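You operate a simulated robot arm through the tools that you are given. There is no shell and no other tool.

You are at the controls of a simulated robot arm. One attempt, no reset.

JOB
Put things in order on the free stretch of the cabinet top. At the end: the orange pulley oil stands where the white tape core stood; the black short mallet stands where the orange pulley oil stood; the teal gap gauge stands where the black short mallet stood; the white tape core is in the grey tub (marked "WORN"); whatever was shut is shut again. Leave all else as you found it, and nothing knocked over.

Only the result counts: the job must be done as asked and must still hold three seconds after the hand-in. Knocking over, shifting, dropping, spilling or breaking anything else fails it.

ROBOT AND FRAMES
A 6-joint arm with a two-finger parallel gripper, fixed in place. Base frame: the origin is at the foot of the arm, x ahead of it, y to its left, z up; the work surface is at about z = 0. Units: m, degrees, N and s.
With the tool pointing down near the work surface it reaches from about 0.14 to 0.58 m from the base axis. Its first joint turns from -66.0 to 66.0 degrees. Payload 2.1 kg.
The tool frame sits at the grasp point between the pads (the TCP): z along the fingers, y along the line on which they close. The tips reach 0.03 m beyond it. The gripper opens to 0.094 m. The fingers are 0.028 m wide and 0.01 m thick; the gripper's body (0.05 by 0.096 m) begins 0.055 m behind the TCP.
Orientation is that of the tool frame in the base frame, as [roll, pitch, yaw] about the fixed x, y, z axes, in that order (R = Rz(yaw) Ry(pitch) Rx(roll)). With the fingers straight down and closing along the base's y, the tool's x points along the base's -x, its y along +y and its z along -z.

CONTROLS
- The arm moves only by the tool arm_command. Its argument "commands" is a list of rows, each a list of 7 numbers: the shift along the base's x, y, z in m, then the turn, a rotation vector about the base's x, y, z in degrees, then the gripper command, from -1 (fully open) to 1 (shut), values between in proportion. In form: [[dx, dy, dz, ax, ay, az, fingers], ...]. A call has 1 to 20 rows; each row shifts and turns the commanded pose from where the row before left it. Each row takes 0.2 s and may step no farther than 0.05 m and 8.6 degrees from the row before; otherwise, or with a gripper value out of range, the whole call is refused. Where a pose cannot be reached the arm comes as near as it can. A force on the tool above 40 N (or 10 N above the force at the start of the call, whichever is more), or a blocked arm, ends the call early, and 0.2 s more pass. Each finger travels about 0.072 m/s and halts on what it meets, pressing with about 32 N; the grip force reading is that of the motor and also rises with nothing between the fingers. The clock runs only during rows and for 0.2 s after the last one: add rows that do not move to give the fingers time. It gives the time, the measured TCP pose, the force on the tool (base axes), the opening and the grip force at its end, in the units of the frame above (readings bear some noise), with the torque about the TCP (base axes, N m) and any sound that the robot's microphone picked up.
- Cameras (640 x 400 px; columns grow to the right, rows downward): "scene" is fixed at [0.052, -0.3676, 0.491]; the picture's right is [0.81, -0.58, 0.00], its down [-0.31, -0.43, -0.85] and it looks along [0.49, 0.69, -0.53] (base axes); focal length 229 px, centre (320, 200). "wrist" rides on the gripper at [0.076, 0.014, -0.103] in the tool frame; the picture's right is [-0.18, 0.98, 0.00], its down [-0.75, -0.14, -0.64] and it looks along [-0.63, -0.12, 0.77] (tool axes); focal length 243 px, centre (320, 200).
- grab_frame(camera): a new picture of that camera. The clock stands still meanwhile.
- probe_pixels(camera, pixels): for up to 12 pixels [column, row] of the newest picture of that camera ("zoom" is the newest enlarged one), the place [x, y, z] in the base frame of the surface seen there, good to about 0.002 m. The clock stands still meanwhile.
- close_up(camera, box): a new picture of the part [left, top, right, bottom] of that camera's present view, enlarged. The clock stands still meanwhile.
- finish_job(): hands the job in; it is judged then, once.

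Open the gripper and draw the arm clear of the work before you hand the job in, unless the task says otherwise.

The tools are called after ">>>" as name(argument=value, ...) on one line, values as JSON. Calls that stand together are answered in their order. arm_command: Moves the arm, as the interface text tells. Its arguments: {"type":"object","properties":{"commands":{"type":"array","items":{"type":"array","items":{"type":"number"}}}},"required":["commands"]} The other tools are called the same way: grab_frame (camera) takes a picture; probe_pixels (camera, pixels) gives the place of the surface under pixels of a picture; close_up (camera, box) takes an enlarged picture of a part of a camera's view; finish_job () hands the job in.

At the start:

```text
clock: 0.0
eef_pos: [0.3008, 0.0262, 0.3701]
tool_rot: [-180.0, 0.0, 180.0]
ft_force: [0.3, 0.2, 1.4]
ft_torque: [-0.03, 0.01, 0.0]
grip_width: 0.094
gripper_force: 0.0
```

scene: 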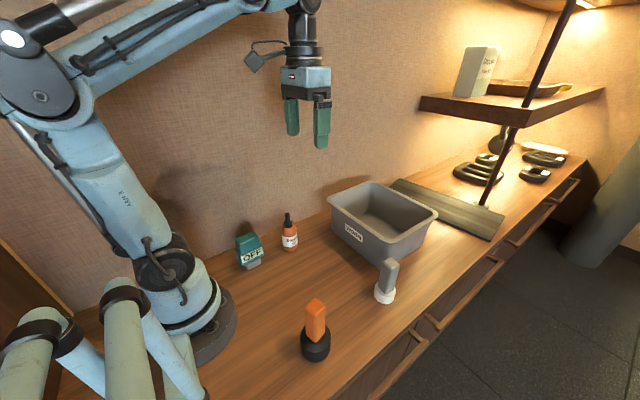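
wrist: 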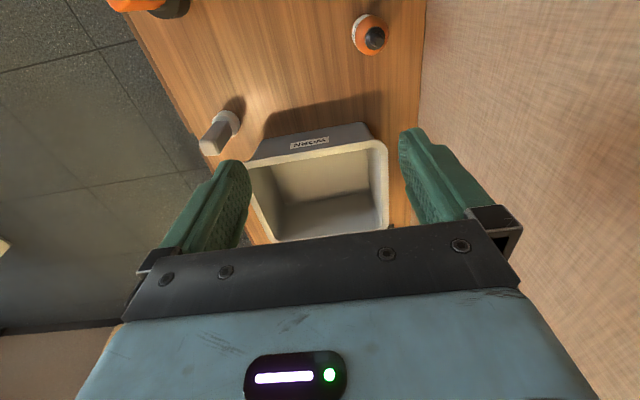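

The scene shows a teal item at (250,250), an orange bottle at (289,235), a grey tub at (382,220), a white-based item at (386,285) and an orange/black item at (316,330). I take enlarged pictures to identify them.

>>> close_up(camera="scene", box=[220, 190, 340, 280])

>>> close_up(camera="scene", box=[280, 240, 440, 370])

>>> close_up(camera="scene", box=[380, 20, 640, 260])

>>> close_up(camera="wrist", box=[100, 0, 440, 240])

```text
4.44 times, centred on (280, 235) of scene
```

zoom: 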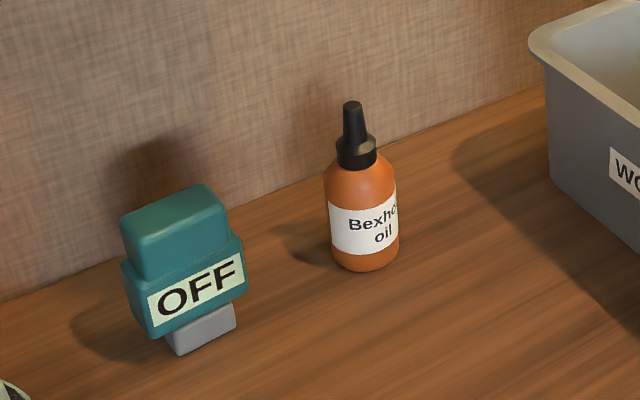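

```text
3.08 times, centred on (360, 305) of scene
```

zoom: 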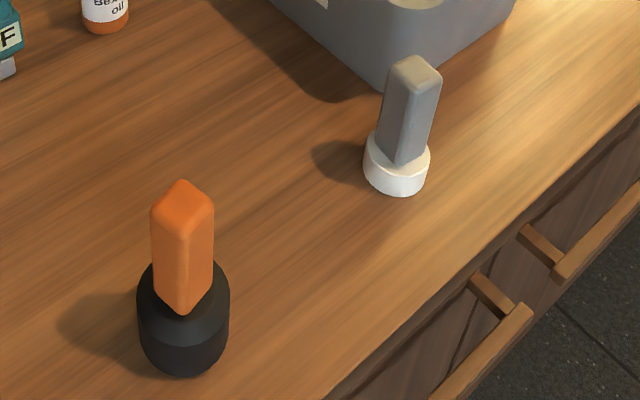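

```text
1.67 times, centred on (510, 140) of scene
```

zoom: 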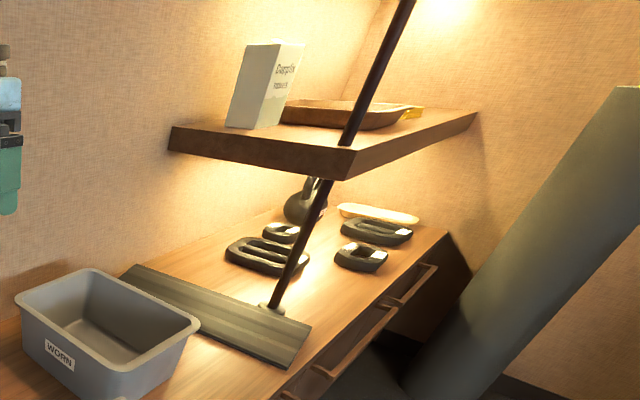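

```text
1.67 times, centred on (270, 120) of wrist
```

zoom: 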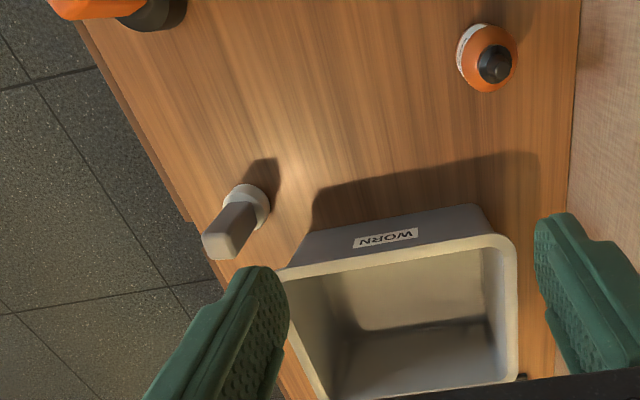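

The objects are: teal gauge (with "OFF" label), orange oil bottle, white base with grey upright post, black mallet with orange handle. I probe points on them for their places.

>>> close_up(camera="scene", box=[346, 246, 426, 316])

>>> probe_pixels(camera="scene", pixels=[[390, 262], [384, 280], [376, 292], [384, 300], [393, 294], [316, 302], [316, 318], [304, 345], [316, 357], [328, 342], [289, 218], [289, 248]])

>>> probe_pixels(camera="scene", pixels=[[245, 238], [258, 234], [240, 262], [260, 255], [252, 268], [262, 262], [331, 197], [372, 183], [436, 214], [395, 240], [360, 265], [380, 225]])

```text
5.71 times, centred on (386, 281) of scene
```

zoom: 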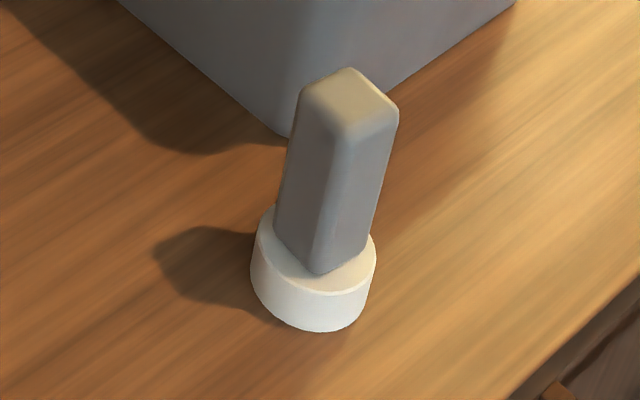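

```text
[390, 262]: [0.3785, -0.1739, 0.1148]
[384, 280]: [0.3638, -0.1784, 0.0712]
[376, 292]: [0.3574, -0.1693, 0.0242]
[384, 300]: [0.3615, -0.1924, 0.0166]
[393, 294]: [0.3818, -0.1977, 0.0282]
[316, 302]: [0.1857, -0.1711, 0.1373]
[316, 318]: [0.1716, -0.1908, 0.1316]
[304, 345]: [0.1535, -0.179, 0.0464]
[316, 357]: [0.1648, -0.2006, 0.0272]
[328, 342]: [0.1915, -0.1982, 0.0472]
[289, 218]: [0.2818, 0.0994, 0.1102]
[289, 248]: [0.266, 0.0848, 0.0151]
```

```text
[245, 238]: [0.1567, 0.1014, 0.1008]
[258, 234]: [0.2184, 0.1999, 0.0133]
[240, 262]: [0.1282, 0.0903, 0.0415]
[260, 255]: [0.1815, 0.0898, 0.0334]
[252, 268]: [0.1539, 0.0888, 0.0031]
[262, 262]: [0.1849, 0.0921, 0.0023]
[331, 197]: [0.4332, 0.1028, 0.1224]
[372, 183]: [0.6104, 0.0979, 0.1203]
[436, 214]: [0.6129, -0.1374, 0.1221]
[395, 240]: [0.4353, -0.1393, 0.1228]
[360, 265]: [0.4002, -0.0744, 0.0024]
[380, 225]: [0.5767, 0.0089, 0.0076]
```

The white base with its grey post stands near (0.37,-0.18). I probe its post edges and base rim on the newest zoom to get the post's orientation and centre.

>>> probe_pixels(camera="zoom", pixels=[[308, 92], [345, 75], [390, 105], [345, 118], [290, 150], [305, 180], [350, 180], [375, 150], [260, 250], [290, 275], [320, 290], [365, 260]])

>>> probe_pixels(camera="wrist", pixels=[[218, 142], [224, 148], [205, 148], [228, 115], [233, 120], [374, 38], [362, 40], [384, 45], [316, 142], [385, 150], [250, 165], [340, 215]])

```text
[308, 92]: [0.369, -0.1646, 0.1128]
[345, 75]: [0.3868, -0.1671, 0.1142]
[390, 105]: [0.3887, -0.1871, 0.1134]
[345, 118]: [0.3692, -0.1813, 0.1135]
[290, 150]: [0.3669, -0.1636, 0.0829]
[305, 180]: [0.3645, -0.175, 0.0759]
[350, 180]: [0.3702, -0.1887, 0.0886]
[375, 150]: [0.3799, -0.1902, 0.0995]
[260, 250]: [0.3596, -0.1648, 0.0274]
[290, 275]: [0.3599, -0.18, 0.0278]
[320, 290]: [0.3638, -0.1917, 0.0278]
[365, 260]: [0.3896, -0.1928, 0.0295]
```

```text
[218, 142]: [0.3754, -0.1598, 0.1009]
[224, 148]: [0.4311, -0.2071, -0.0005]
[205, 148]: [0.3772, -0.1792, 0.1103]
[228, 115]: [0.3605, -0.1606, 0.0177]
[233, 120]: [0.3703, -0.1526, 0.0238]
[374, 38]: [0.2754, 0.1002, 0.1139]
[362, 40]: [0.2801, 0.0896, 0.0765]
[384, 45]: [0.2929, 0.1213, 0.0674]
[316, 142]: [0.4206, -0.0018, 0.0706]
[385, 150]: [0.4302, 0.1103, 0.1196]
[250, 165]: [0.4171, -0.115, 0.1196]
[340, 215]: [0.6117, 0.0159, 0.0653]
```

The tape core's post is roughly 25 mm square, centred near (0.378,-0.176), turned about -10° about z. I move to hover over it and look with the wrist camera.

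>>> arm_command(commands=[[0.013, -0.034, -0.015, 0, 0, 0, -1], [0.013, -0.034, -0.015, 0, 0, 0, -1], [0.013, -0.034, -0.015, 0, 0, 0, -1], [0.013, -0.034, -0.015, 0, 0, 0, -1], [0.012, -0.034, -0.015, 0, 0, 0, -1], [0.012, -0.032, -0.015, 0, 0, 0, -1], [0, 0, 0, 0, 0, 0, -1]])

>>> grab_frame(camera="wrist")

```text
clock: 1.6
eef_pos: [0.3775, -0.1761, 0.2808]
tool_rot: [180.0, 0.0, 180.0]
ft_force: [0.4, 0.6, -0.4]
ft_torque: [-0.03, -0.02, 0.03]
grip_width: 0.0941
gripper_force: 0.1
```

```text
taken
```

wrist: 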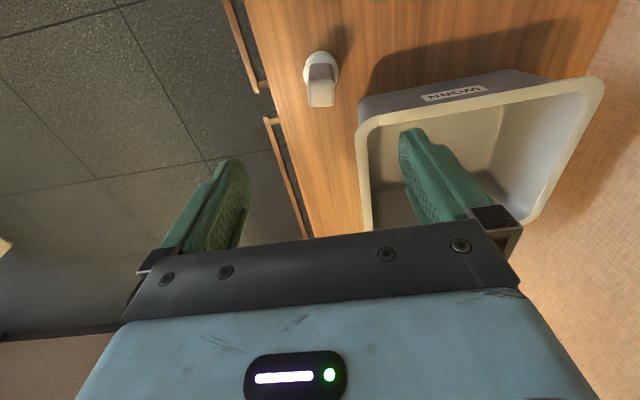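

The tape core is at about (320,80) in the wrist picture. I enlarge that part.

>>> close_up(camera="wrist", box=[272, 40, 368, 120])

```text
5.00 times, centred on (320, 80) of wrist
```

zoom: 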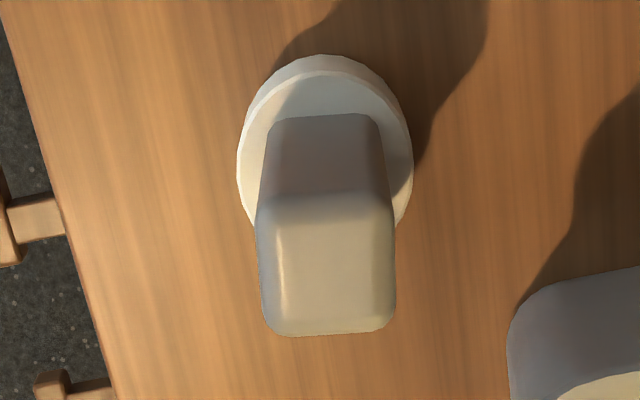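

The white disc spans zoom columns 238–413 and the post top 260–395. I probe the disc's rim and post edges.

>>> probe_pixels(camera="zoom", pixels=[[243, 160], [408, 165], [325, 78], [270, 98], [385, 105], [272, 212], [380, 212], [272, 322], [382, 318], [264, 260], [390, 260], [325, 150]])

```text
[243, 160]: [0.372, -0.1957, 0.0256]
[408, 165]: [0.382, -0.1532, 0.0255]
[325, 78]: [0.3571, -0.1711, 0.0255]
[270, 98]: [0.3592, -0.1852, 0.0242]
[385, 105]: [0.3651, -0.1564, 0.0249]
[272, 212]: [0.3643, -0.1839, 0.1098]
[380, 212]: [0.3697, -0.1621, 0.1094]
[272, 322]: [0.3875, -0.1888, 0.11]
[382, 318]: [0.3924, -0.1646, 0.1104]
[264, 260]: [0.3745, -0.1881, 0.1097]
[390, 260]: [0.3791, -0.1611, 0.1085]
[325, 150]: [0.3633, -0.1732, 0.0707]
```

The disc centre and post centre agree at (0.378,-0.1747), post turned about -11.5°, top at z≈0.112. I turn the tool -11.5° and descend to TCP z≈0.082 with open fingers.

>>> arm_command(commands=[[0.0008, 0.0014, -0.02, 0, 0, -6, -1], [0, 0, -0.03, 0, 0, -5.5, -1], [0, 0, -0.04, 0, 0, 0, -1], [0, 0, -0.04, 0, 0, 0, -1], [0, 0, -0.04, 0, 0, 0, -1], [0, 0, -0.028, 0, 0, 0, -1], [0, 0, 0, 0, 0, 0, -1]])

>>> grab_frame(camera="wrist")

>>> grab_frame(camera="scene")

```text
clock: 3.2
eef_pos: [0.3765, -0.1737, 0.082]
tool_rot: [179.9, 0.0, 168.5]
ft_force: [-0.3, 0.5, -1.0]
ft_torque: [0.03, 0.0, -0.02]
grip_width: 0.0938
gripper_force: 0.1
```

```text
taken
```

wrist: 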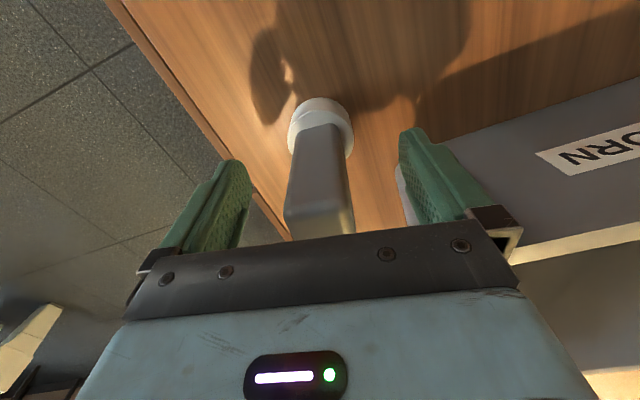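

```text
taken
```

scene: 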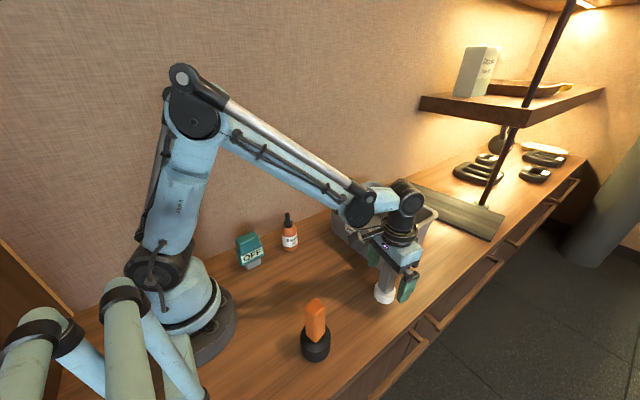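

The post lies between the fingers (columns 290–355 in the wrist picture). I close the gripper with waiting rows.

>>> arm_command(commands=[[0, 0, 0, 0, 0, 0, 1], [0, 0, 0, 0, 0, 0, 1], [0, 0, 0, 0, 0, 0, 1], [0, 0, 0, 0, 0, 0, 1], [0, 0, 0, 0, 0, 0, 1]])

```text
clock: 4.4
eef_pos: [0.3781, -0.1741, 0.0822]
tool_rot: [180.0, -0.1, 168.5]
ft_force: [0.5, 0.3, -0.3]
ft_torque: [0.0, -0.02, 0.01]
grip_width: 0.0337
gripper_force: 32.2
```

The grip holds at 33.7 mm with 32 N. I lift gently to check the load.

>>> arm_command(commands=[[0, 0, 0.02, 0, 0, 0, 1], [0, 0, 0.03, 0, 0, 0, 1], [0, 0, 0, 0, 0, 0, 1]])

>>> grab_frame(camera="wrist")

>>> close_up(camera="scene", box=[320, 170, 460, 320])

```text
clock: 5.2
eef_pos: [0.3777, -0.1749, 0.1334]
tool_rot: [180.0, 0.1, 168.5]
ft_force: [0.0, 0.8, -1.4]
ft_torque: [0.01, 0.0, 0.01]
grip_width: 0.0337
gripper_force: 31.4
```

```text
taken
```

wrist: 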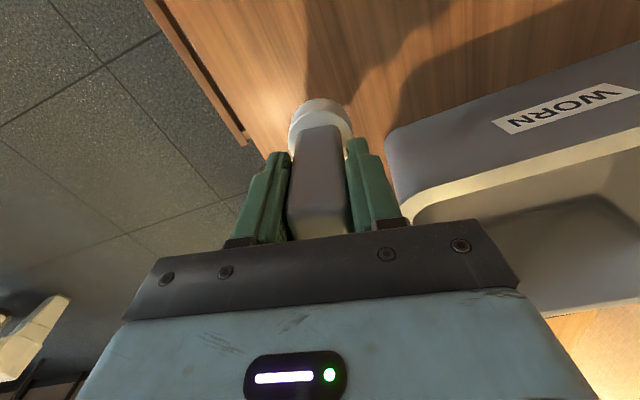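

```text
2.67 times, centred on (390, 245) of scene
```

zoom: 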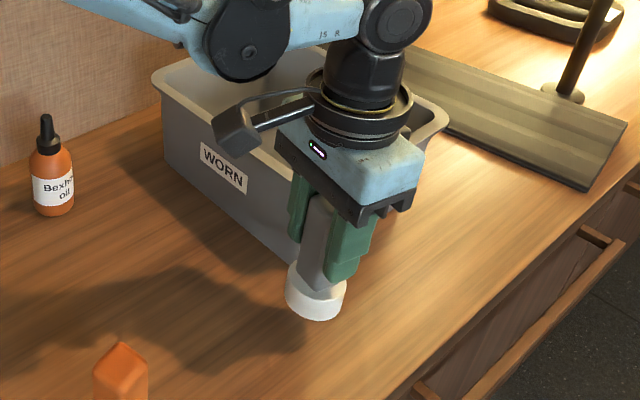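

The whole item came up with the post. I raise to z≈0.27, well above the rim at 0.122, and move over the tub's middle.

>>> arm_command(commands=[[0, 0, 0.045, 0, 0, 0, 1], [0, 0, 0.045, 0, 0, 0, 1], [0, 0, 0.045, 0, 0, 0, 1], [0.0274, 0.031, 0, 0, 0, 0, 1], [0.0274, 0.031, 0, 0, 0, 0, 1], [0.0274, 0.031, 0, 0, 0, 0, 1], [0.0274, 0.031, 0, 0, 0, 0, 1], [0.0274, 0.031, 0, 0, 0, 0, 1], [0, 0, 0, 0, 0, 0, 1]])

>>> grab_frame(camera="wrist")

>>> grab_frame(camera="scene")

```text
clock: 7.2
eef_pos: [0.5142, -0.0183, 0.2655]
tool_rot: [-180.0, 0.0, 168.3]
ft_force: [0.3, 0.4, -1.3]
ft_torque: [0.01, -0.01, 0.0]
grip_width: 0.0339
gripper_force: 31.8
```

```text
taken
```

wrist: 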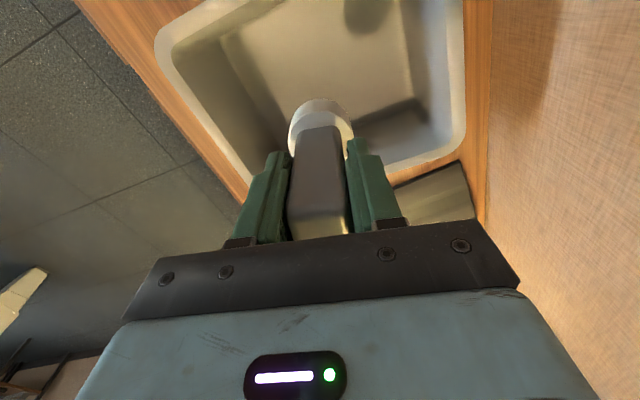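

```text
taken
```

scene: 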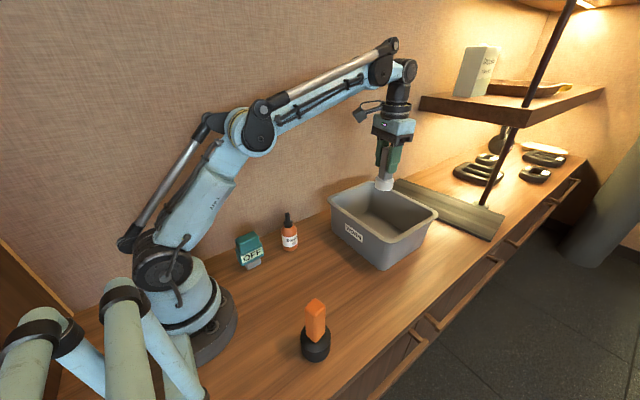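

The item hangs over the tub. I probe the tub floor and its rim in the wrist picture before lowering.

>>> probe_pixels(camera="wrist", pixels=[[240, 50], [290, 30], [320, 60], [390, 60], [400, 95], [285, 110], [360, 125], [420, 130], [330, 15], [180, 50], [450, 100], [430, 10]])

```text
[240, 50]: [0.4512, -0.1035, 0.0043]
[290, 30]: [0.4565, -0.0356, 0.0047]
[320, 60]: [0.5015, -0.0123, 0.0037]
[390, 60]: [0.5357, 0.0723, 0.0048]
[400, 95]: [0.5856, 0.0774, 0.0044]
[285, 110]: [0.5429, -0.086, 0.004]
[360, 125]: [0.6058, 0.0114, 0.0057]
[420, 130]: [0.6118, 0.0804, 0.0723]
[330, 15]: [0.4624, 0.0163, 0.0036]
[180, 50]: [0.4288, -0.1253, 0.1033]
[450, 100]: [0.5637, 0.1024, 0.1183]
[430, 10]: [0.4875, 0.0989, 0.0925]
```

The tub floor is flat at z≈0.004 around (0.515,-0.02). I lower to about 3 mm above it, then ease down.

>>> arm_command(commands=[[0, 0, -0.045, 0, 0, 0, 1], [0, 0, -0.045, 0, 0, 0, 1], [0, 0, -0.045, 0, 0, 0, 1], [0, 0, -0.03, 0, 0, 0, 1], [0, 0, -0.012, 0, 0, 0, 1], [0, 0, -0.003, 0, 0, 0, 1], [0, 0, 0, 0, 0, 0, 1]])

```text
clock: 8.8
eef_pos: [0.5142, -0.02, 0.0874]
tool_rot: [-180.0, 0.0, 168.5]
ft_force: [-1.2, -0.2, 3.3]
ft_torque: [0.0, -0.03, -0.01]
grip_width: 0.0334
gripper_force: 31.9
```

The force turned to +3.3 N, so the base touches the tub floor. I open the fingers and wait.

>>> arm_command(commands=[[0, 0, 0, 0, 0, 0, 0.2], [0, 0, 0, 0, 0, 0, -0.2], [0, 0, 0, 0, 0, 0, -0.5], [0, 0, 0, 0, 0, 0, -0.5], [0, 0, 0, 0, 0, 0, -0.5]])

>>> grab_frame(camera="wrist")

```text
clock: 10.0
eef_pos: [0.5148, -0.0189, 0.0862]
tool_rot: [180.0, -0.1, 168.5]
ft_force: [0.6, 0.1, 0.6]
ft_torque: [0.01, -0.03, -0.01]
grip_width: 0.0703
gripper_force: 0.1
```

```text
taken
```

wrist: 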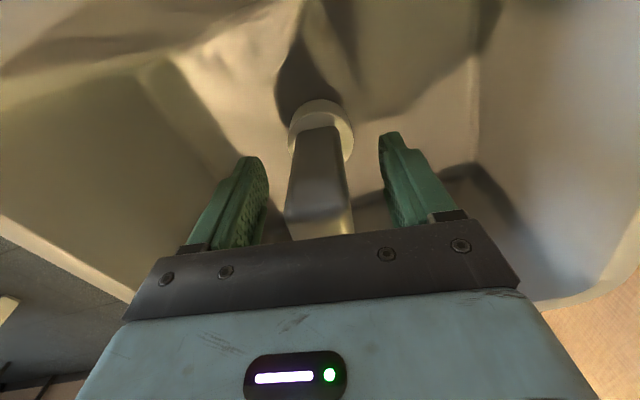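

The item stands upright in the tub and the fingers are clear of it. I rise straight up, then move over the oil bottle and turn the tool back to square.

>>> arm_command(commands=[[0, 0, 0.03, 0, 0, 0, -0.5], [0, 0, 0.045, 0, 0, 0, -0.5], [0, 0, 0.045, 0, 0, 0, -0.5], [0, 0, 0.045, 0, 0, 0, -1], [0, 0, 0.03, 0, 0, 0, -1], [-0.039, 0.0205, 0, 0, 0, 5.75, -1], [-0.039, 0.0205, 0, 0, 0, 5.75, -1], [-0.039, 0.0205, 0, 0, 0, 0, -1], [-0.039, 0.0205, 0, 0, 0, 0, -1], [-0.039, 0.0205, 0, 0, 0, 0, -1], [-0.039, 0.0205, 0, 0, 0, 0, -1], [0, 0, 0, 0, 0, 0, -1]])

>>> grab_frame(camera="wrist")

>>> grab_frame(camera="scene")

```text
clock: 12.6
eef_pos: [0.2798, 0.1043, 0.2831]
tool_rot: [-180.0, 0.0, -180.0]
ft_force: [0.0, -0.6, 0.0]
ft_torque: [0.02, 0.0, 0.01]
grip_width: 0.094
gripper_force: 0.0
```

```text
taken
```

wrist: 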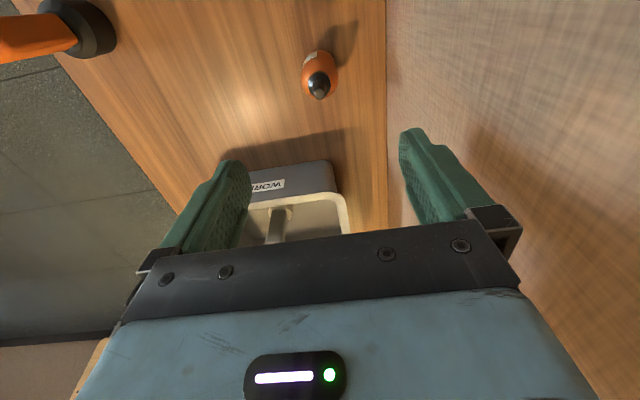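

```text
taken
```

scene: 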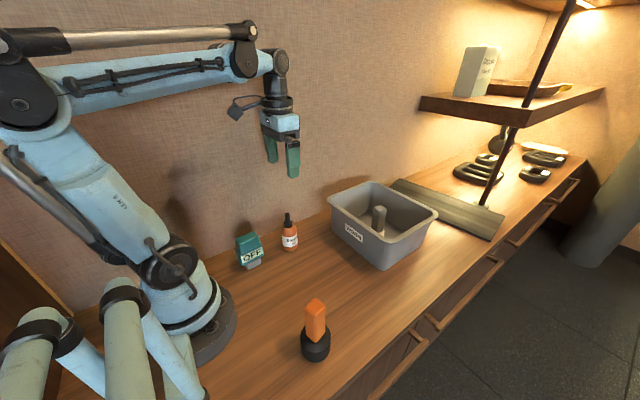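

The tape core stands in the tub at (379,218) in the scene. Now the oil bottle appears at (320,75) in the wrist picture; I enlarge it.

>>> close_up(camera="wrist", box=[272, 35, 368, 115])

```text
5.00 times, centred on (320, 75) of wrist
```

zoom: 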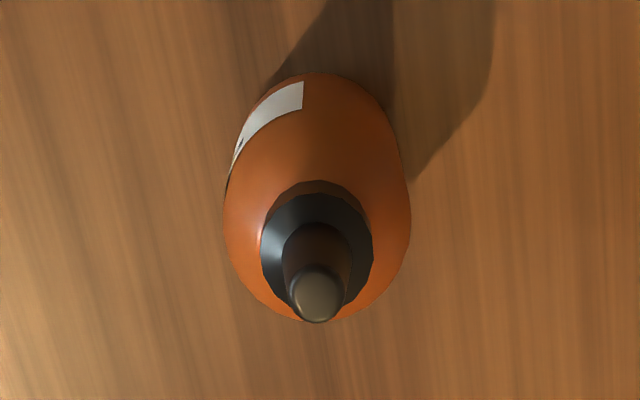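

The bottle's round body spans zoom columns 225–411, nozzle tip at (318,296). I probe body sides and nozzle.

>>> probe_pixels(camera="zoom", pixels=[[318, 296], [318, 240], [270, 250], [368, 250], [232, 210], [404, 210], [315, 80], [315, 110], [250, 130], [390, 130], [315, 150], [315, 175]])

>>> close_up(camera="scene", box=[270, 200, 310, 260])

```text
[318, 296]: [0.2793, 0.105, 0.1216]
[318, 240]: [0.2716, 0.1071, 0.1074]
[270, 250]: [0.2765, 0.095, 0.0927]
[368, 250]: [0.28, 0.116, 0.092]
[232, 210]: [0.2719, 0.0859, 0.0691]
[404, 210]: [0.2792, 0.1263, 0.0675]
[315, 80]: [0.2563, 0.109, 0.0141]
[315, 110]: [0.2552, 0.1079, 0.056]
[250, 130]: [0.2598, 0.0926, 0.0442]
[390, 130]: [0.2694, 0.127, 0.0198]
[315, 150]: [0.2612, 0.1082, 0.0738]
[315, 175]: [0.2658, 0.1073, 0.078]
```

```text
6.67 times, centred on (290, 230) of scene
```

zoom: 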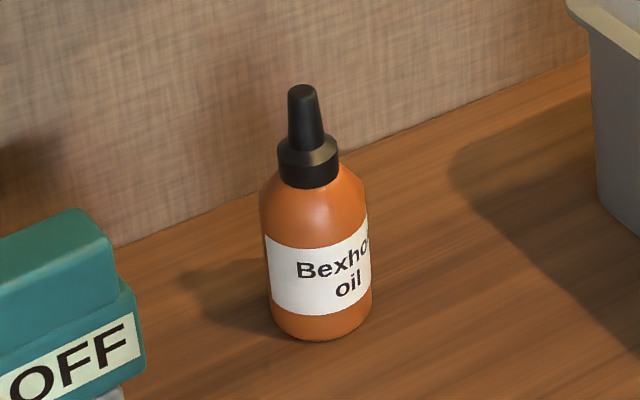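

The bottle's axis is near (0.277,0.1055), radius ≈21 mm, nozzle top at z≈0.123. I probe a few more body points from the scene zoom to firm up its centre.

>>> probe_pixels(camera="zoom", pixels=[[270, 230], [290, 230], [310, 235], [330, 235], [350, 230], [275, 300], [300, 310], [320, 310], [350, 300], [310, 330], [302, 92], [310, 180]])

```text
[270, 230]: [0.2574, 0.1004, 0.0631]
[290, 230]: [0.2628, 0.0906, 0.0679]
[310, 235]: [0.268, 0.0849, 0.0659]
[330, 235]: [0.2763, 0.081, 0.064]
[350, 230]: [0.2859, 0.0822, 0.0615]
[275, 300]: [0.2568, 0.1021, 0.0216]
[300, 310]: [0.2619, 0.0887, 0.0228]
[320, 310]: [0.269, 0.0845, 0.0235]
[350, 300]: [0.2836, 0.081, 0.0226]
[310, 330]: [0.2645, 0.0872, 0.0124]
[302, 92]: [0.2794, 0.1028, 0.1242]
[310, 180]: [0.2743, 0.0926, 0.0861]
```

Fitting gives the bottle's axis at (0.278,0.104), radius ≈22 mm. I descend to TCP z≈0.075 so the gripper body clears the nozzle at 0.124.

>>> arm_command(commands=[[-0.0023, 0.0004, -0.04, 0, 0, 0, -1], [0, 0, -0.045, 0, 0, 0, -1], [0, 0, -0.045, 0, 0, 0, -1], [0, 0, -0.04, 0, 0, 0, -1], [0, 0, -0.025, 0, 0, 0, -1], [0, 0, -0.012, 0, 0, 0, -1], [0, 0, 0, 0, 0, 0, -1]])

>>> grab_frame(camera="wrist")

>>> close_up(camera="scene", box=[220, 150, 360, 280])

```text
clock: 14.2
eef_pos: [0.2788, 0.1043, 0.0757]
tool_rot: [179.9, 0.0, -180.0]
ft_force: [-0.1, -0.3, -0.5]
ft_torque: [-0.02, -0.04, 0.01]
grip_width: 0.0941
gripper_force: 0.1
```

```text
taken
```

wrist: 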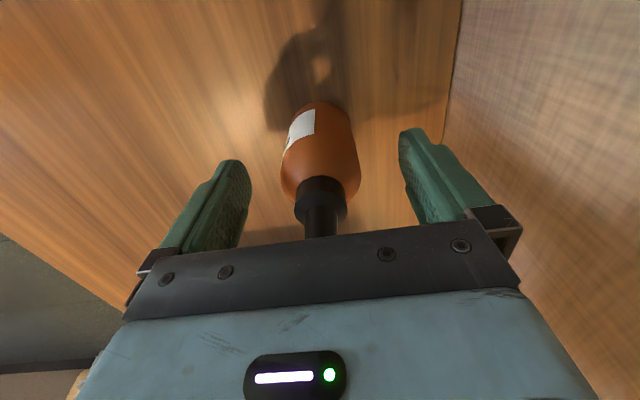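

```text
3.08 times, centred on (290, 215) of scene
```

zoom: 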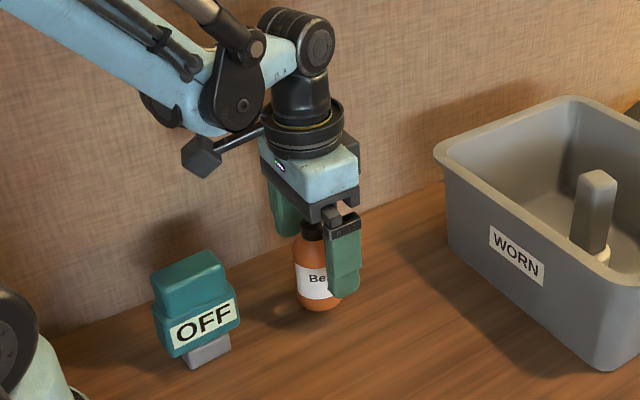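

The bottle is centred between the fingers (column 320 in the wrist picture) with no contact force. I close on it.

>>> arm_command(commands=[[0, 0, 0, 0, 0, 0, 0], [0, 0, 0, 0, 0, 0, 0.4], [0, 0, 0, 0, 0, 0, 1], [0, 0, 0, 0, 0, 0, 1], [0, 0, 0, 0, 0, 0, 1]])

>>> grab_frame(camera="wrist")

```text
clock: 15.4
eef_pos: [0.2782, 0.1049, 0.0748]
tool_rot: [-180.0, 0.0, -180.0]
ft_force: [-0.4, -0.5, 0.2]
ft_torque: [0.01, 0.02, -0.01]
grip_width: 0.0449
gripper_force: 31.9
```

```text
taken
```

wrist: 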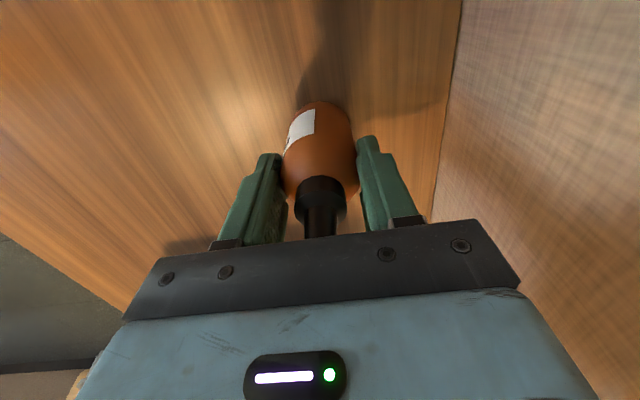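

The grip is firm at 44.9 mm. I lift 0.14 m and carry the bottle to above the tape core's old place (0.378,-0.1746).

>>> arm_command(commands=[[0, 0, 0.02, 0, 0, 0, 1], [0, 0, 0.04, 0, 0, 0, 1], [0, 0, 0.04, 0, 0, 0, 1], [0, 0, 0.04, 0, 0, 0, 1], [0.01425, -0.0398, 0, 0, 0, 0, 1], [0.01425, -0.0398, 0, 0, 0, 0, 1], [0.01425, -0.0398, 0, 0, 0, 0, 1], [0.01425, -0.0398, 0, 0, 0, 0, 1], [0.01425, -0.0398, 0, 0, 0, 0, 1], [0.01425, -0.0398, 0, 0, 0, 0, 1], [0.01425, -0.0398, 0, 0, 0, 0, 1], [0, 0, 0, 0, 0, 0, 1]])

>>> grab_frame(camera="wrist")

>>> grab_frame(camera="scene")

```text
clock: 18.0
eef_pos: [0.3766, -0.1744, 0.2151]
tool_rot: [180.0, -0.1, -179.9]
ft_force: [-0.8, -0.2, -0.3]
ft_torque: [0.01, 0.0, 0.01]
grip_width: 0.0446
gripper_force: 31.2
```

```text
taken
```

wrist: 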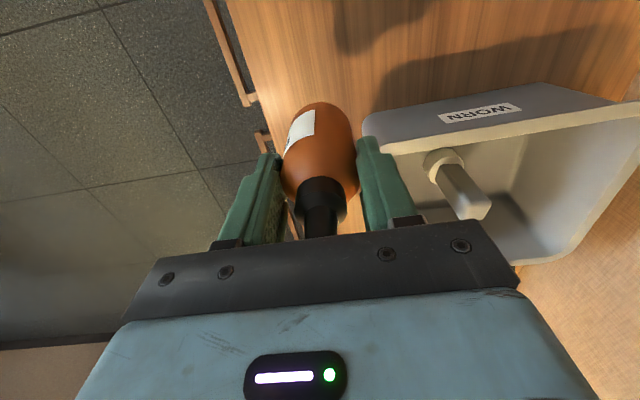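

```text
taken
```

scene: 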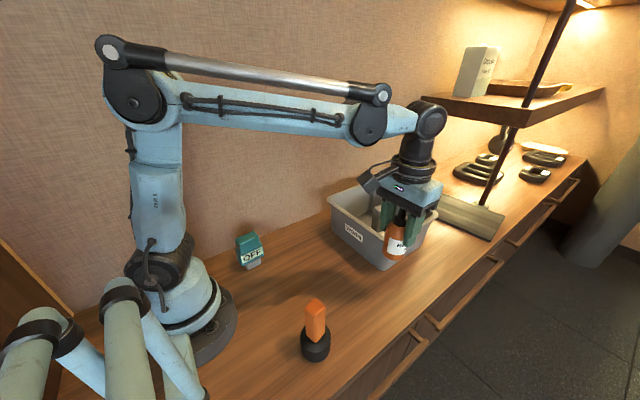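

The bottle hangs upright over the old place, clear of the tub. I lower it by 0.14 m, the last part slowly.

>>> arm_command(commands=[[0, 0, -0.04, 0, 0, 0, 1], [0, 0, -0.04, 0, 0, 0, 1], [0, 0, -0.035, 0, 0, 0, 1], [0, 0, -0.015, 0, 0, 0, 1], [0, 0, -0.007, 0, 0, 0, 1], [0, 0, -0.0025, 0, 0, 0, 1], [0, 0, 0, 0, 0, 0, 1]])

>>> grab_frame(camera="wrist")

```text
clock: 19.6
eef_pos: [0.3773, -0.1743, 0.0739]
tool_rot: [-180.0, 0.0, 180.0]
ft_force: [-0.9, 0.2, 0.9]
ft_torque: [0.0, 0.01, -0.01]
grip_width: 0.0446
gripper_force: 31.6
```

```text
taken
```

wrist: 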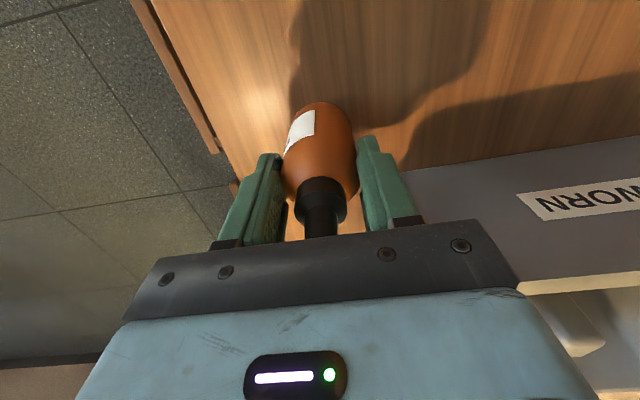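

The force is still near zero, so the bottle is at or within a millimetre of the surface. I ease down 0.8 mm and read the force again.

>>> arm_command(commands=[[0, 0, -0.0008, 0, 0, 0, 1], [0, 0, 0, 0, 0, 0, 1]])

```text
clock: 20.2
eef_pos: [0.3765, -0.1739, 0.0743]
tool_rot: [180.0, 0.1, 179.9]
ft_force: [-3.1, 0.9, 21.7]
ft_torque: [0.1, 0.08, -0.01]
grip_width: 0.0447
gripper_force: 32.6
```

The bottle now rests with 21.7 N of push. I back off 0.7 mm to relieve it, then open the fingers gradually.

>>> arm_command(commands=[[0, 0, 0.0007, 0, 0, 0, 1], [0, 0, 0, 0, 0, 0, 0.2], [0, 0, 0, 0, 0, 0, -0.2], [0, 0, 0, 0, 0, 0, -0.6], [0, 0, 0, 0, 0, 0, -0.8], [0, 0, 0, 0, 0, 0, -0.8]])

>>> grab_frame(camera="wrist")

```text
clock: 21.6
eef_pos: [0.377, -0.1744, 0.0743]
tool_rot: [-179.9, 0.0, 179.9]
ft_force: [0.0, 0.6, 0.6]
ft_torque: [0.0, -0.03, -0.02]
grip_width: 0.0847
gripper_force: 0.1
```

```text
taken
```

wrist: 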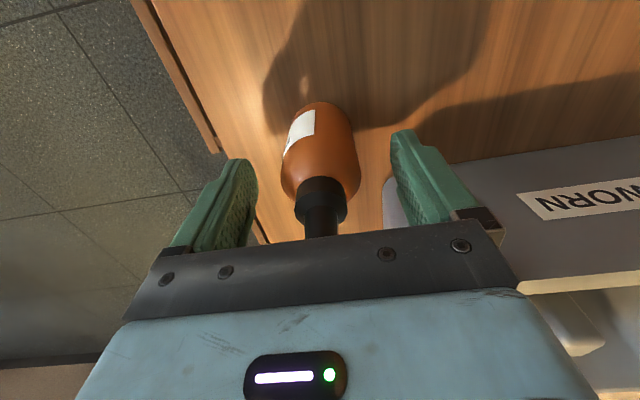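

The bottle stands upright, fingers clear. I rise straight up and move to hover near the mallet at about (0.173,-0.183).

>>> arm_command(commands=[[0, 0, 0.03, 0, 0, 0, -0.8], [0, 0, 0.045, 0, 0, 0, -0.8], [0, 0, 0.045, 0, 0, 0, -1], [0, 0, 0.045, 0, 0, 0, -1], [0, 0, 0.045, 0, 0, 0, -1], [-0.041, -0.0017, 0, 0, 0, 0, -1], [-0.041, -0.0017, 0, 0, 0, 0, -1], [-0.041, -0.0017, 0, 0, 0, 0, -1], [-0.041, -0.0017, 0, 0, 0, 0, -1], [-0.041, -0.0016, 0, 0, 0, 0, -1], [0, 0, 0, 0, 0, 0, -1]])

>>> grab_frame(camera="wrist")

>>> grab_frame(camera="scene")

```text
clock: 24.0
eef_pos: [0.1715, -0.1841, 0.2857]
tool_rot: [-180.0, -0.1, -180.0]
ft_force: [0.0, -0.4, 0.7]
ft_torque: [0.02, 0.0, 0.04]
grip_width: 0.0939
gripper_force: 0.0
```

```text
taken
```

wrist: 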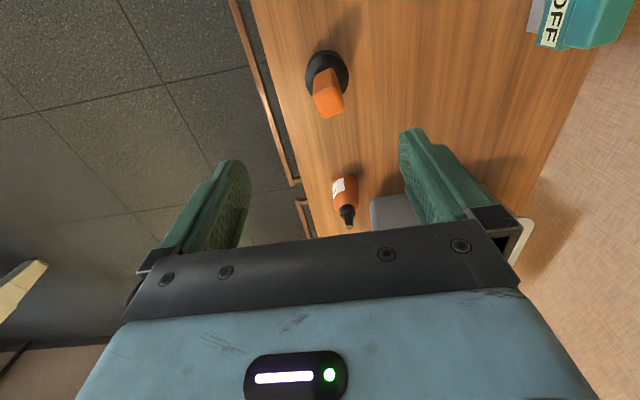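

```text
taken
```

scene: 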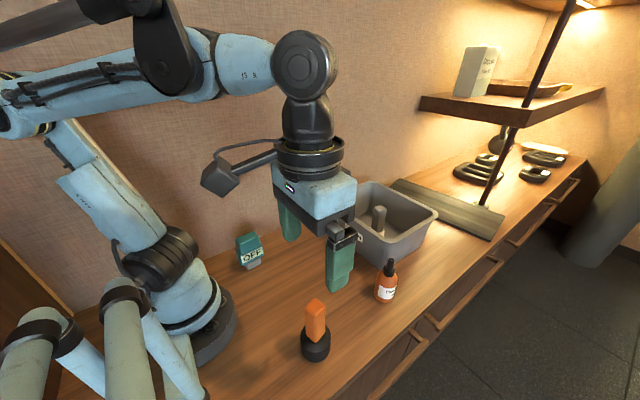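

The oil stands at (386,285) in the scene, where the tape core was. The mallet is at (325,80) in the wrist picture; I enlarge it.

>>> close_up(camera="wrist", box=[279, 40, 375, 120])

```text
5.00 times, centred on (327, 80) of wrist
```

zoom: 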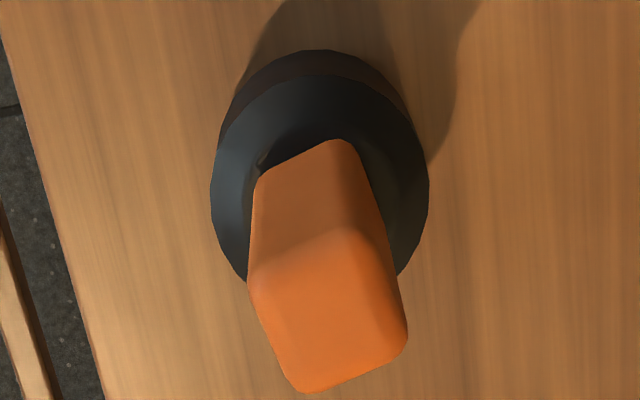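

>>> probe_pixels(camera="zoom", pixels=[[262, 290], [350, 240], [395, 340], [305, 382], [325, 310], [218, 180], [424, 180], [320, 85], [260, 105], [385, 110], [235, 250], [408, 255]])

>>> close_up(camera="scene", box=[284, 290, 348, 370])

```text
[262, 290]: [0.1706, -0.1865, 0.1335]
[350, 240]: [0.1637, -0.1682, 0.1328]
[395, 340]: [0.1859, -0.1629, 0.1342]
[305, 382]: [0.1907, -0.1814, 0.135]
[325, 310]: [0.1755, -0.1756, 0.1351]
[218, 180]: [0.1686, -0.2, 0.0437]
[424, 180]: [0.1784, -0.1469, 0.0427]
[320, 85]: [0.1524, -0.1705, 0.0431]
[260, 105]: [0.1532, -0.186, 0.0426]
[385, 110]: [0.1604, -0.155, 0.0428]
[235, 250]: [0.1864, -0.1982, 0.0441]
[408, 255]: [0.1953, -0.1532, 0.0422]
```

```text
5.00 times, centred on (316, 330) of scene
```

zoom: 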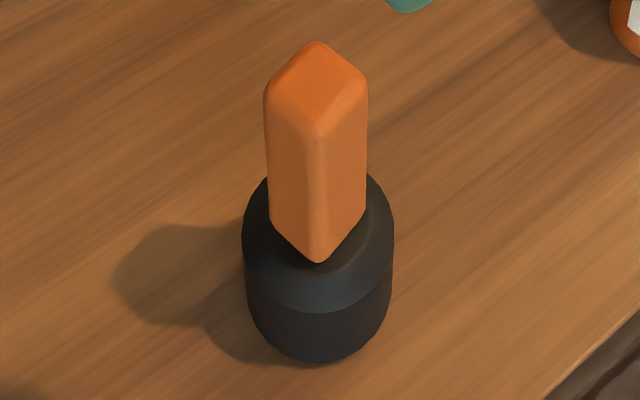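

The mallet's axis is at (0.178,-0.175), handle turned about +15.5°, top at z≈0.136, head shoulder at z≈0.043. I turn the tool +15.5° and descend to TCP z≈0.095 around the handle.

>>> arm_command(commands=[[0.0048, 0.0082, -0.01, 0, 0, 8, -1], [0, 0, -0.03, 0, 0, 7.5, -1], [0, 0, -0.04, 0, 0, 0, -1], [0, 0, -0.04, 0, 0, 0, -1], [0, 0, -0.04, 0, 0, 0, -1], [0, 0, -0.0305, 0, 0, 0, -1], [0, 0, 0, 0, 0, 0, -1]])

>>> grab_frame(camera="wrist")

>>> close_up(camera="scene", box=[230, 220, 400, 380])

```text
clock: 25.6
eef_pos: [0.1782, -0.173, 0.0952]
tool_rot: [-180.0, 0.1, -164.5]
ft_force: [0.5, 0.7, 0.2]
ft_torque: [0.01, 0.0, 0.01]
grip_width: 0.0939
gripper_force: 0.1
```

```text
taken
```

wrist: 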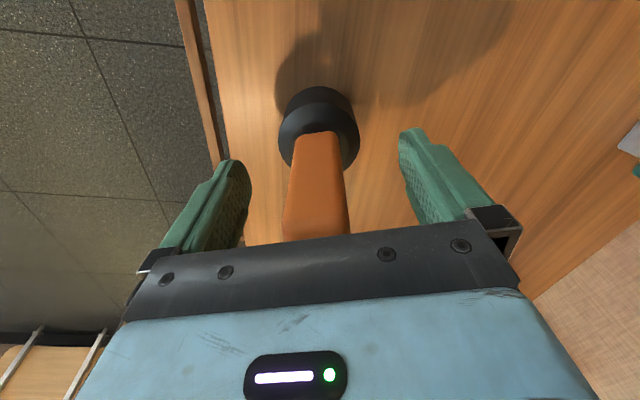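

```text
2.50 times, centred on (315, 300) of scene
```

zoom: 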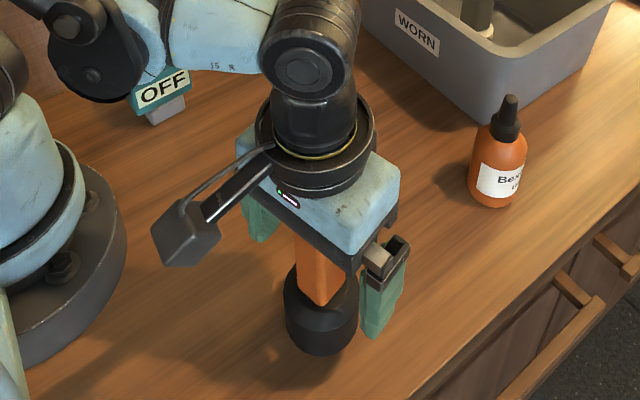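

The orange handle sits centred between the fingers (columns 283–350) with no contact. I close on it.

>>> arm_command(commands=[[0, 0, 0, 0, 0, 0, 0], [0, 0, 0, 0, 0, 0, 0.4], [0, 0, 0, 0, 0, 0, 1], [0, 0, 0, 0, 0, 0, 1], [0, 0, 0, 0, 0, 0, 1]])

>>> grab_frame(camera="wrist")

```text
clock: 26.8
eef_pos: [0.1771, -0.1759, 0.0956]
tool_rot: [-179.9, -0.1, -164.4]
ft_force: [1.5, -2.0, 0.9]
ft_torque: [-0.1, -0.1, -0.05]
grip_width: 0.0323
gripper_force: 31.6
```

```text
taken
```

wrist: 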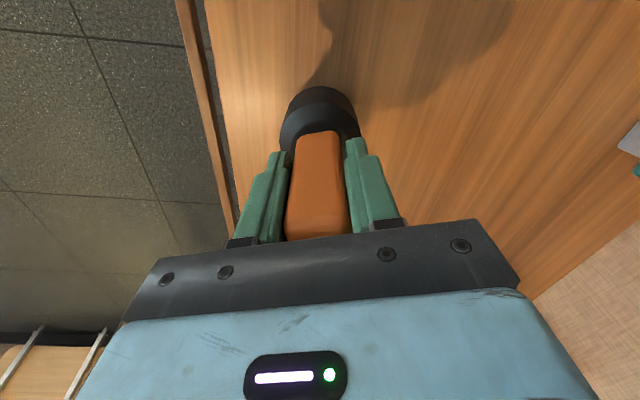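

The grip is at 32.3 mm and 32 N. I lift a little and check the load and that the mallet hangs straight.

>>> arm_command(commands=[[0, 0, 0.01, 0, 0, 0, 1], [0, 0, 0.02, 0, 0, 0, 1], [0, 0, 0, 0, 0, 0, 1]])

>>> grab_frame(camera="wrist")

>>> close_up(camera="scene", box=[230, 220, 400, 380])

```text
clock: 27.6
eef_pos: [0.1787, -0.174, 0.1249]
tool_rot: [-179.9, 0.0, -164.6]
ft_force: [0.4, 0.0, -4.1]
ft_torque: [0.01, 0.03, 0.01]
grip_width: 0.0322
gripper_force: 32.2
```

```text
taken
```

wrist: 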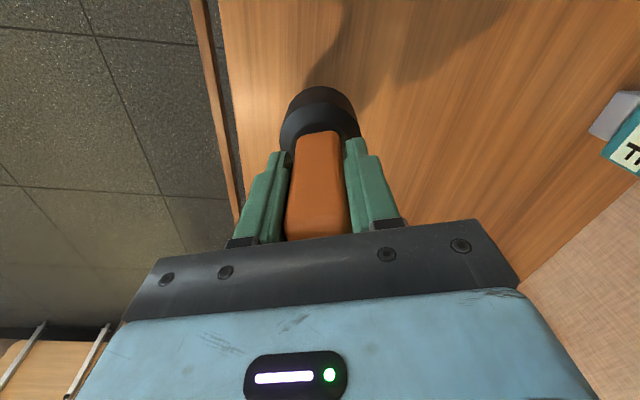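

```text
2.50 times, centred on (315, 300) of scene
```

zoom: 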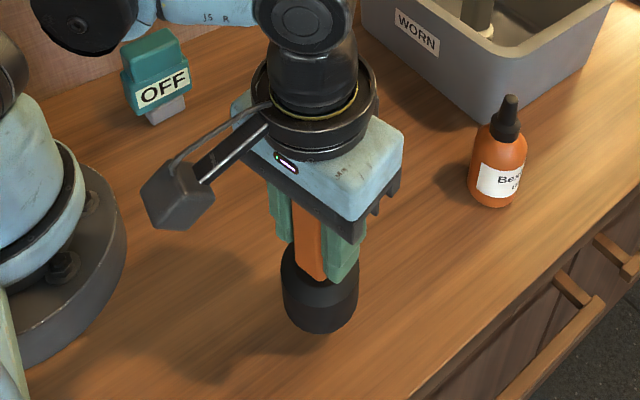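

The mallet hangs straight, about 0.4 kg. I raise it to z≈0.255 and carry it over the oil's old place (0.278,0.104).

>>> arm_command(commands=[[0, 0, 0.04, 0, 0, 0, 1], [0, 0, 0.045, 0, 0, 0, 1], [0, 0, 0.045, 0, 0, 0, 1], [0.01435, 0.03983, 0, 0, 0, 0, 1], [0.01435, 0.03983, 0, 0, 0, 0, 1], [0.01435, 0.03983, 0, 0, 0, 0, 1], [0.01435, 0.03983, 0, 0, 0, 0, 1], [0.01435, 0.03983, 0, 0, 0, 0, 1], [0.01435, 0.03983, 0, 0, 0, 0, 1], [0.01435, 0.03983, 0, 0, 0, 0, 1], [0, 0, 0, 0, 0, 0, 1]])

>>> grab_frame(camera="wrist")

>>> grab_frame(camera="scene")

```text
clock: 30.0
eef_pos: [0.2766, 0.104, 0.257]
tool_rot: [-180.0, 0.0, -164.5]
ft_force: [0.3, -0.8, -3.2]
ft_torque: [0.03, 0.03, 0.03]
grip_width: 0.0321
gripper_force: 32.0
```

```text
taken
```

wrist: 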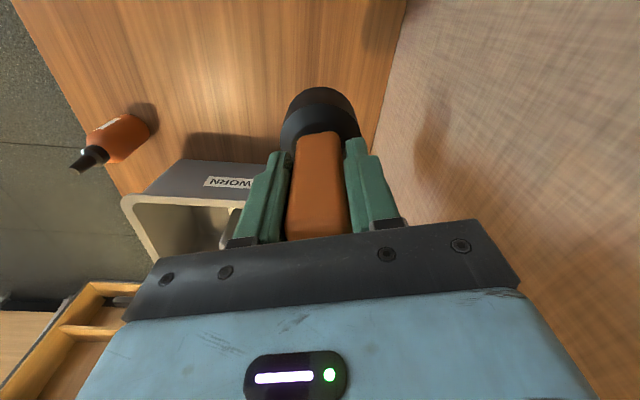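

```text
taken
```

scene: 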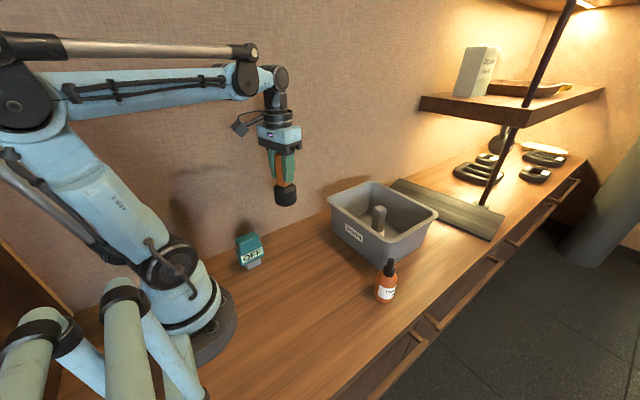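

The mallet hangs over the oil's old spot, upright. I lower by about 0.159 m, slowly at the end.

>>> arm_command(commands=[[0, 0, -0.045, 0, 0, 0, 1], [0, 0, -0.045, 0, 0, 0, 1], [0, 0, -0.04, 0, 0, 0, 1], [0, 0, -0.018, 0, 0, 0, 1], [0, 0, -0.008, 0, 0, 0, 1], [0, 0, -0.0035, 0, 0, 0, 1], [0, 0, 0, 0, 0, 0, 1]])

>>> grab_frame(camera="wrist")

```text
clock: 31.6
eef_pos: [0.2775, 0.1053, 0.0959]
tool_rot: [-180.0, 0.1, -164.5]
ft_force: [-0.8, 0.4, -3.7]
ft_torque: [-0.01, 0.03, 0.0]
grip_width: 0.0322
gripper_force: 31.9
```

```text
taken
```

wrist: 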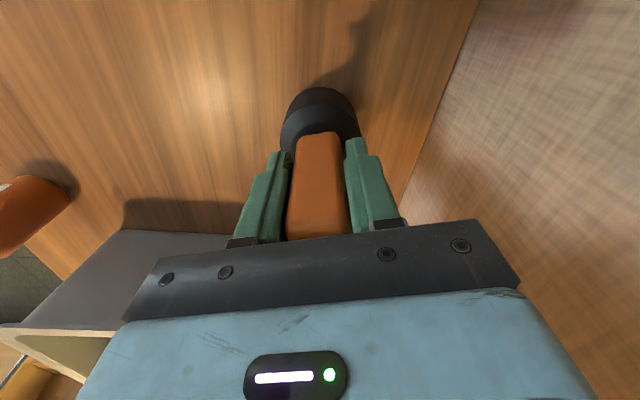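

The force still shows the mallet hanging (-3.7 N). I ease down half a millimetre.

>>> arm_command(commands=[[0, 0, -0.0006, 0, 0, 0, 1], [0, 0, 0, 0, 0, 0, 1]])

```text
clock: 32.2
eef_pos: [0.2784, 0.1043, 0.0962]
tool_rot: [180.0, -0.1, -164.5]
ft_force: [-4.8, -0.7, 24.2]
ft_torque: [0.0, -0.15, -0.03]
grip_width: 0.0321
gripper_force: 31.9
```

Contact: 24 N. I back off 0.4 mm and open the fingers gradually.

>>> arm_command(commands=[[0, 0, 0.0005, 0, 0, 0, 1], [0, 0, 0, 0, 0, 0, 0.25], [0, 0, 0, 0, 0, 0, -0.1], [0, 0, 0, 0, 0, 0, -0.5], [0, 0, 0, 0, 0, 0, -0.6], [0, 0, 0, 0, 0, 0, -0.6]])

>>> grab_frame(camera="wrist")

```text
clock: 33.6
eef_pos: [0.2785, 0.1049, 0.0965]
tool_rot: [179.9, 0.0, -164.6]
ft_force: [0.6, -0.1, -0.4]
ft_torque: [-0.01, -0.01, 0.02]
grip_width: 0.075
gripper_force: 0.1
```

```text
taken
```

wrist: 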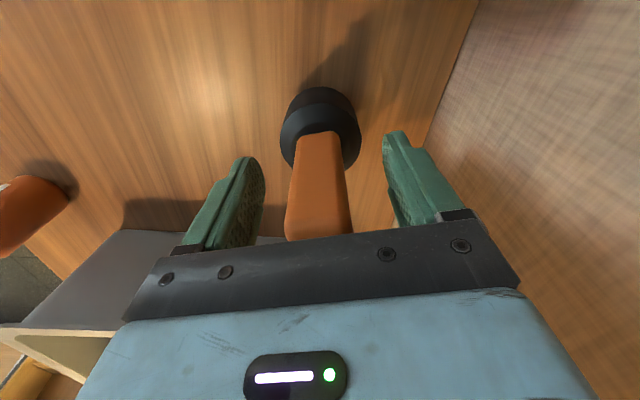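

The mallet stands upright and free. I rise straight up, turn the tool back to square and move over the teal gauge near (0.155,0.108).

>>> arm_command(commands=[[0, 0, 0.03, 0, 0, 0, -0.6], [0, 0, 0.045, 0, 0, 0, -0.6], [0, 0, 0.045, 0, 0, 0, -1], [0, 0, 0.045, 0, 0, 0, -1], [0, 0, 0.025, 0, 0, 0, -1], [-0.041, 0.001, 0, 0, 0, -8, -1], [-0.041, 0.001, 0, 0, 0, -7.5, -1], [-0.041, 0.002, 0, 0, 0, 0, -1], [0, 0, 0, 0, 0, 0, -1]])

>>> grab_frame(camera="wrist")

>>> grab_frame(camera="scene")

```text
clock: 35.6
eef_pos: [0.154, 0.1083, 0.2866]
tool_rot: [180.0, 0.0, 179.9]
ft_force: [-0.2, 0.1, -0.8]
ft_torque: [-0.01, -0.04, -0.02]
grip_width: 0.0939
gripper_force: 0.2
```

```text
taken
```

wrist: 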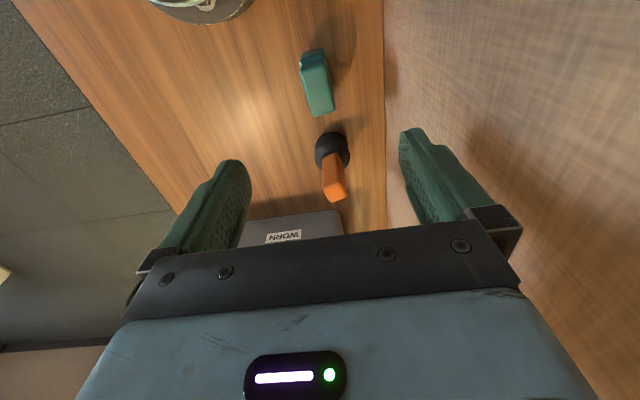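

```text
taken
```

scene: 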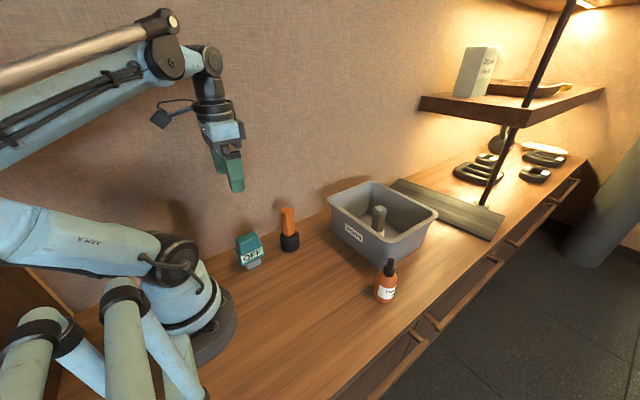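

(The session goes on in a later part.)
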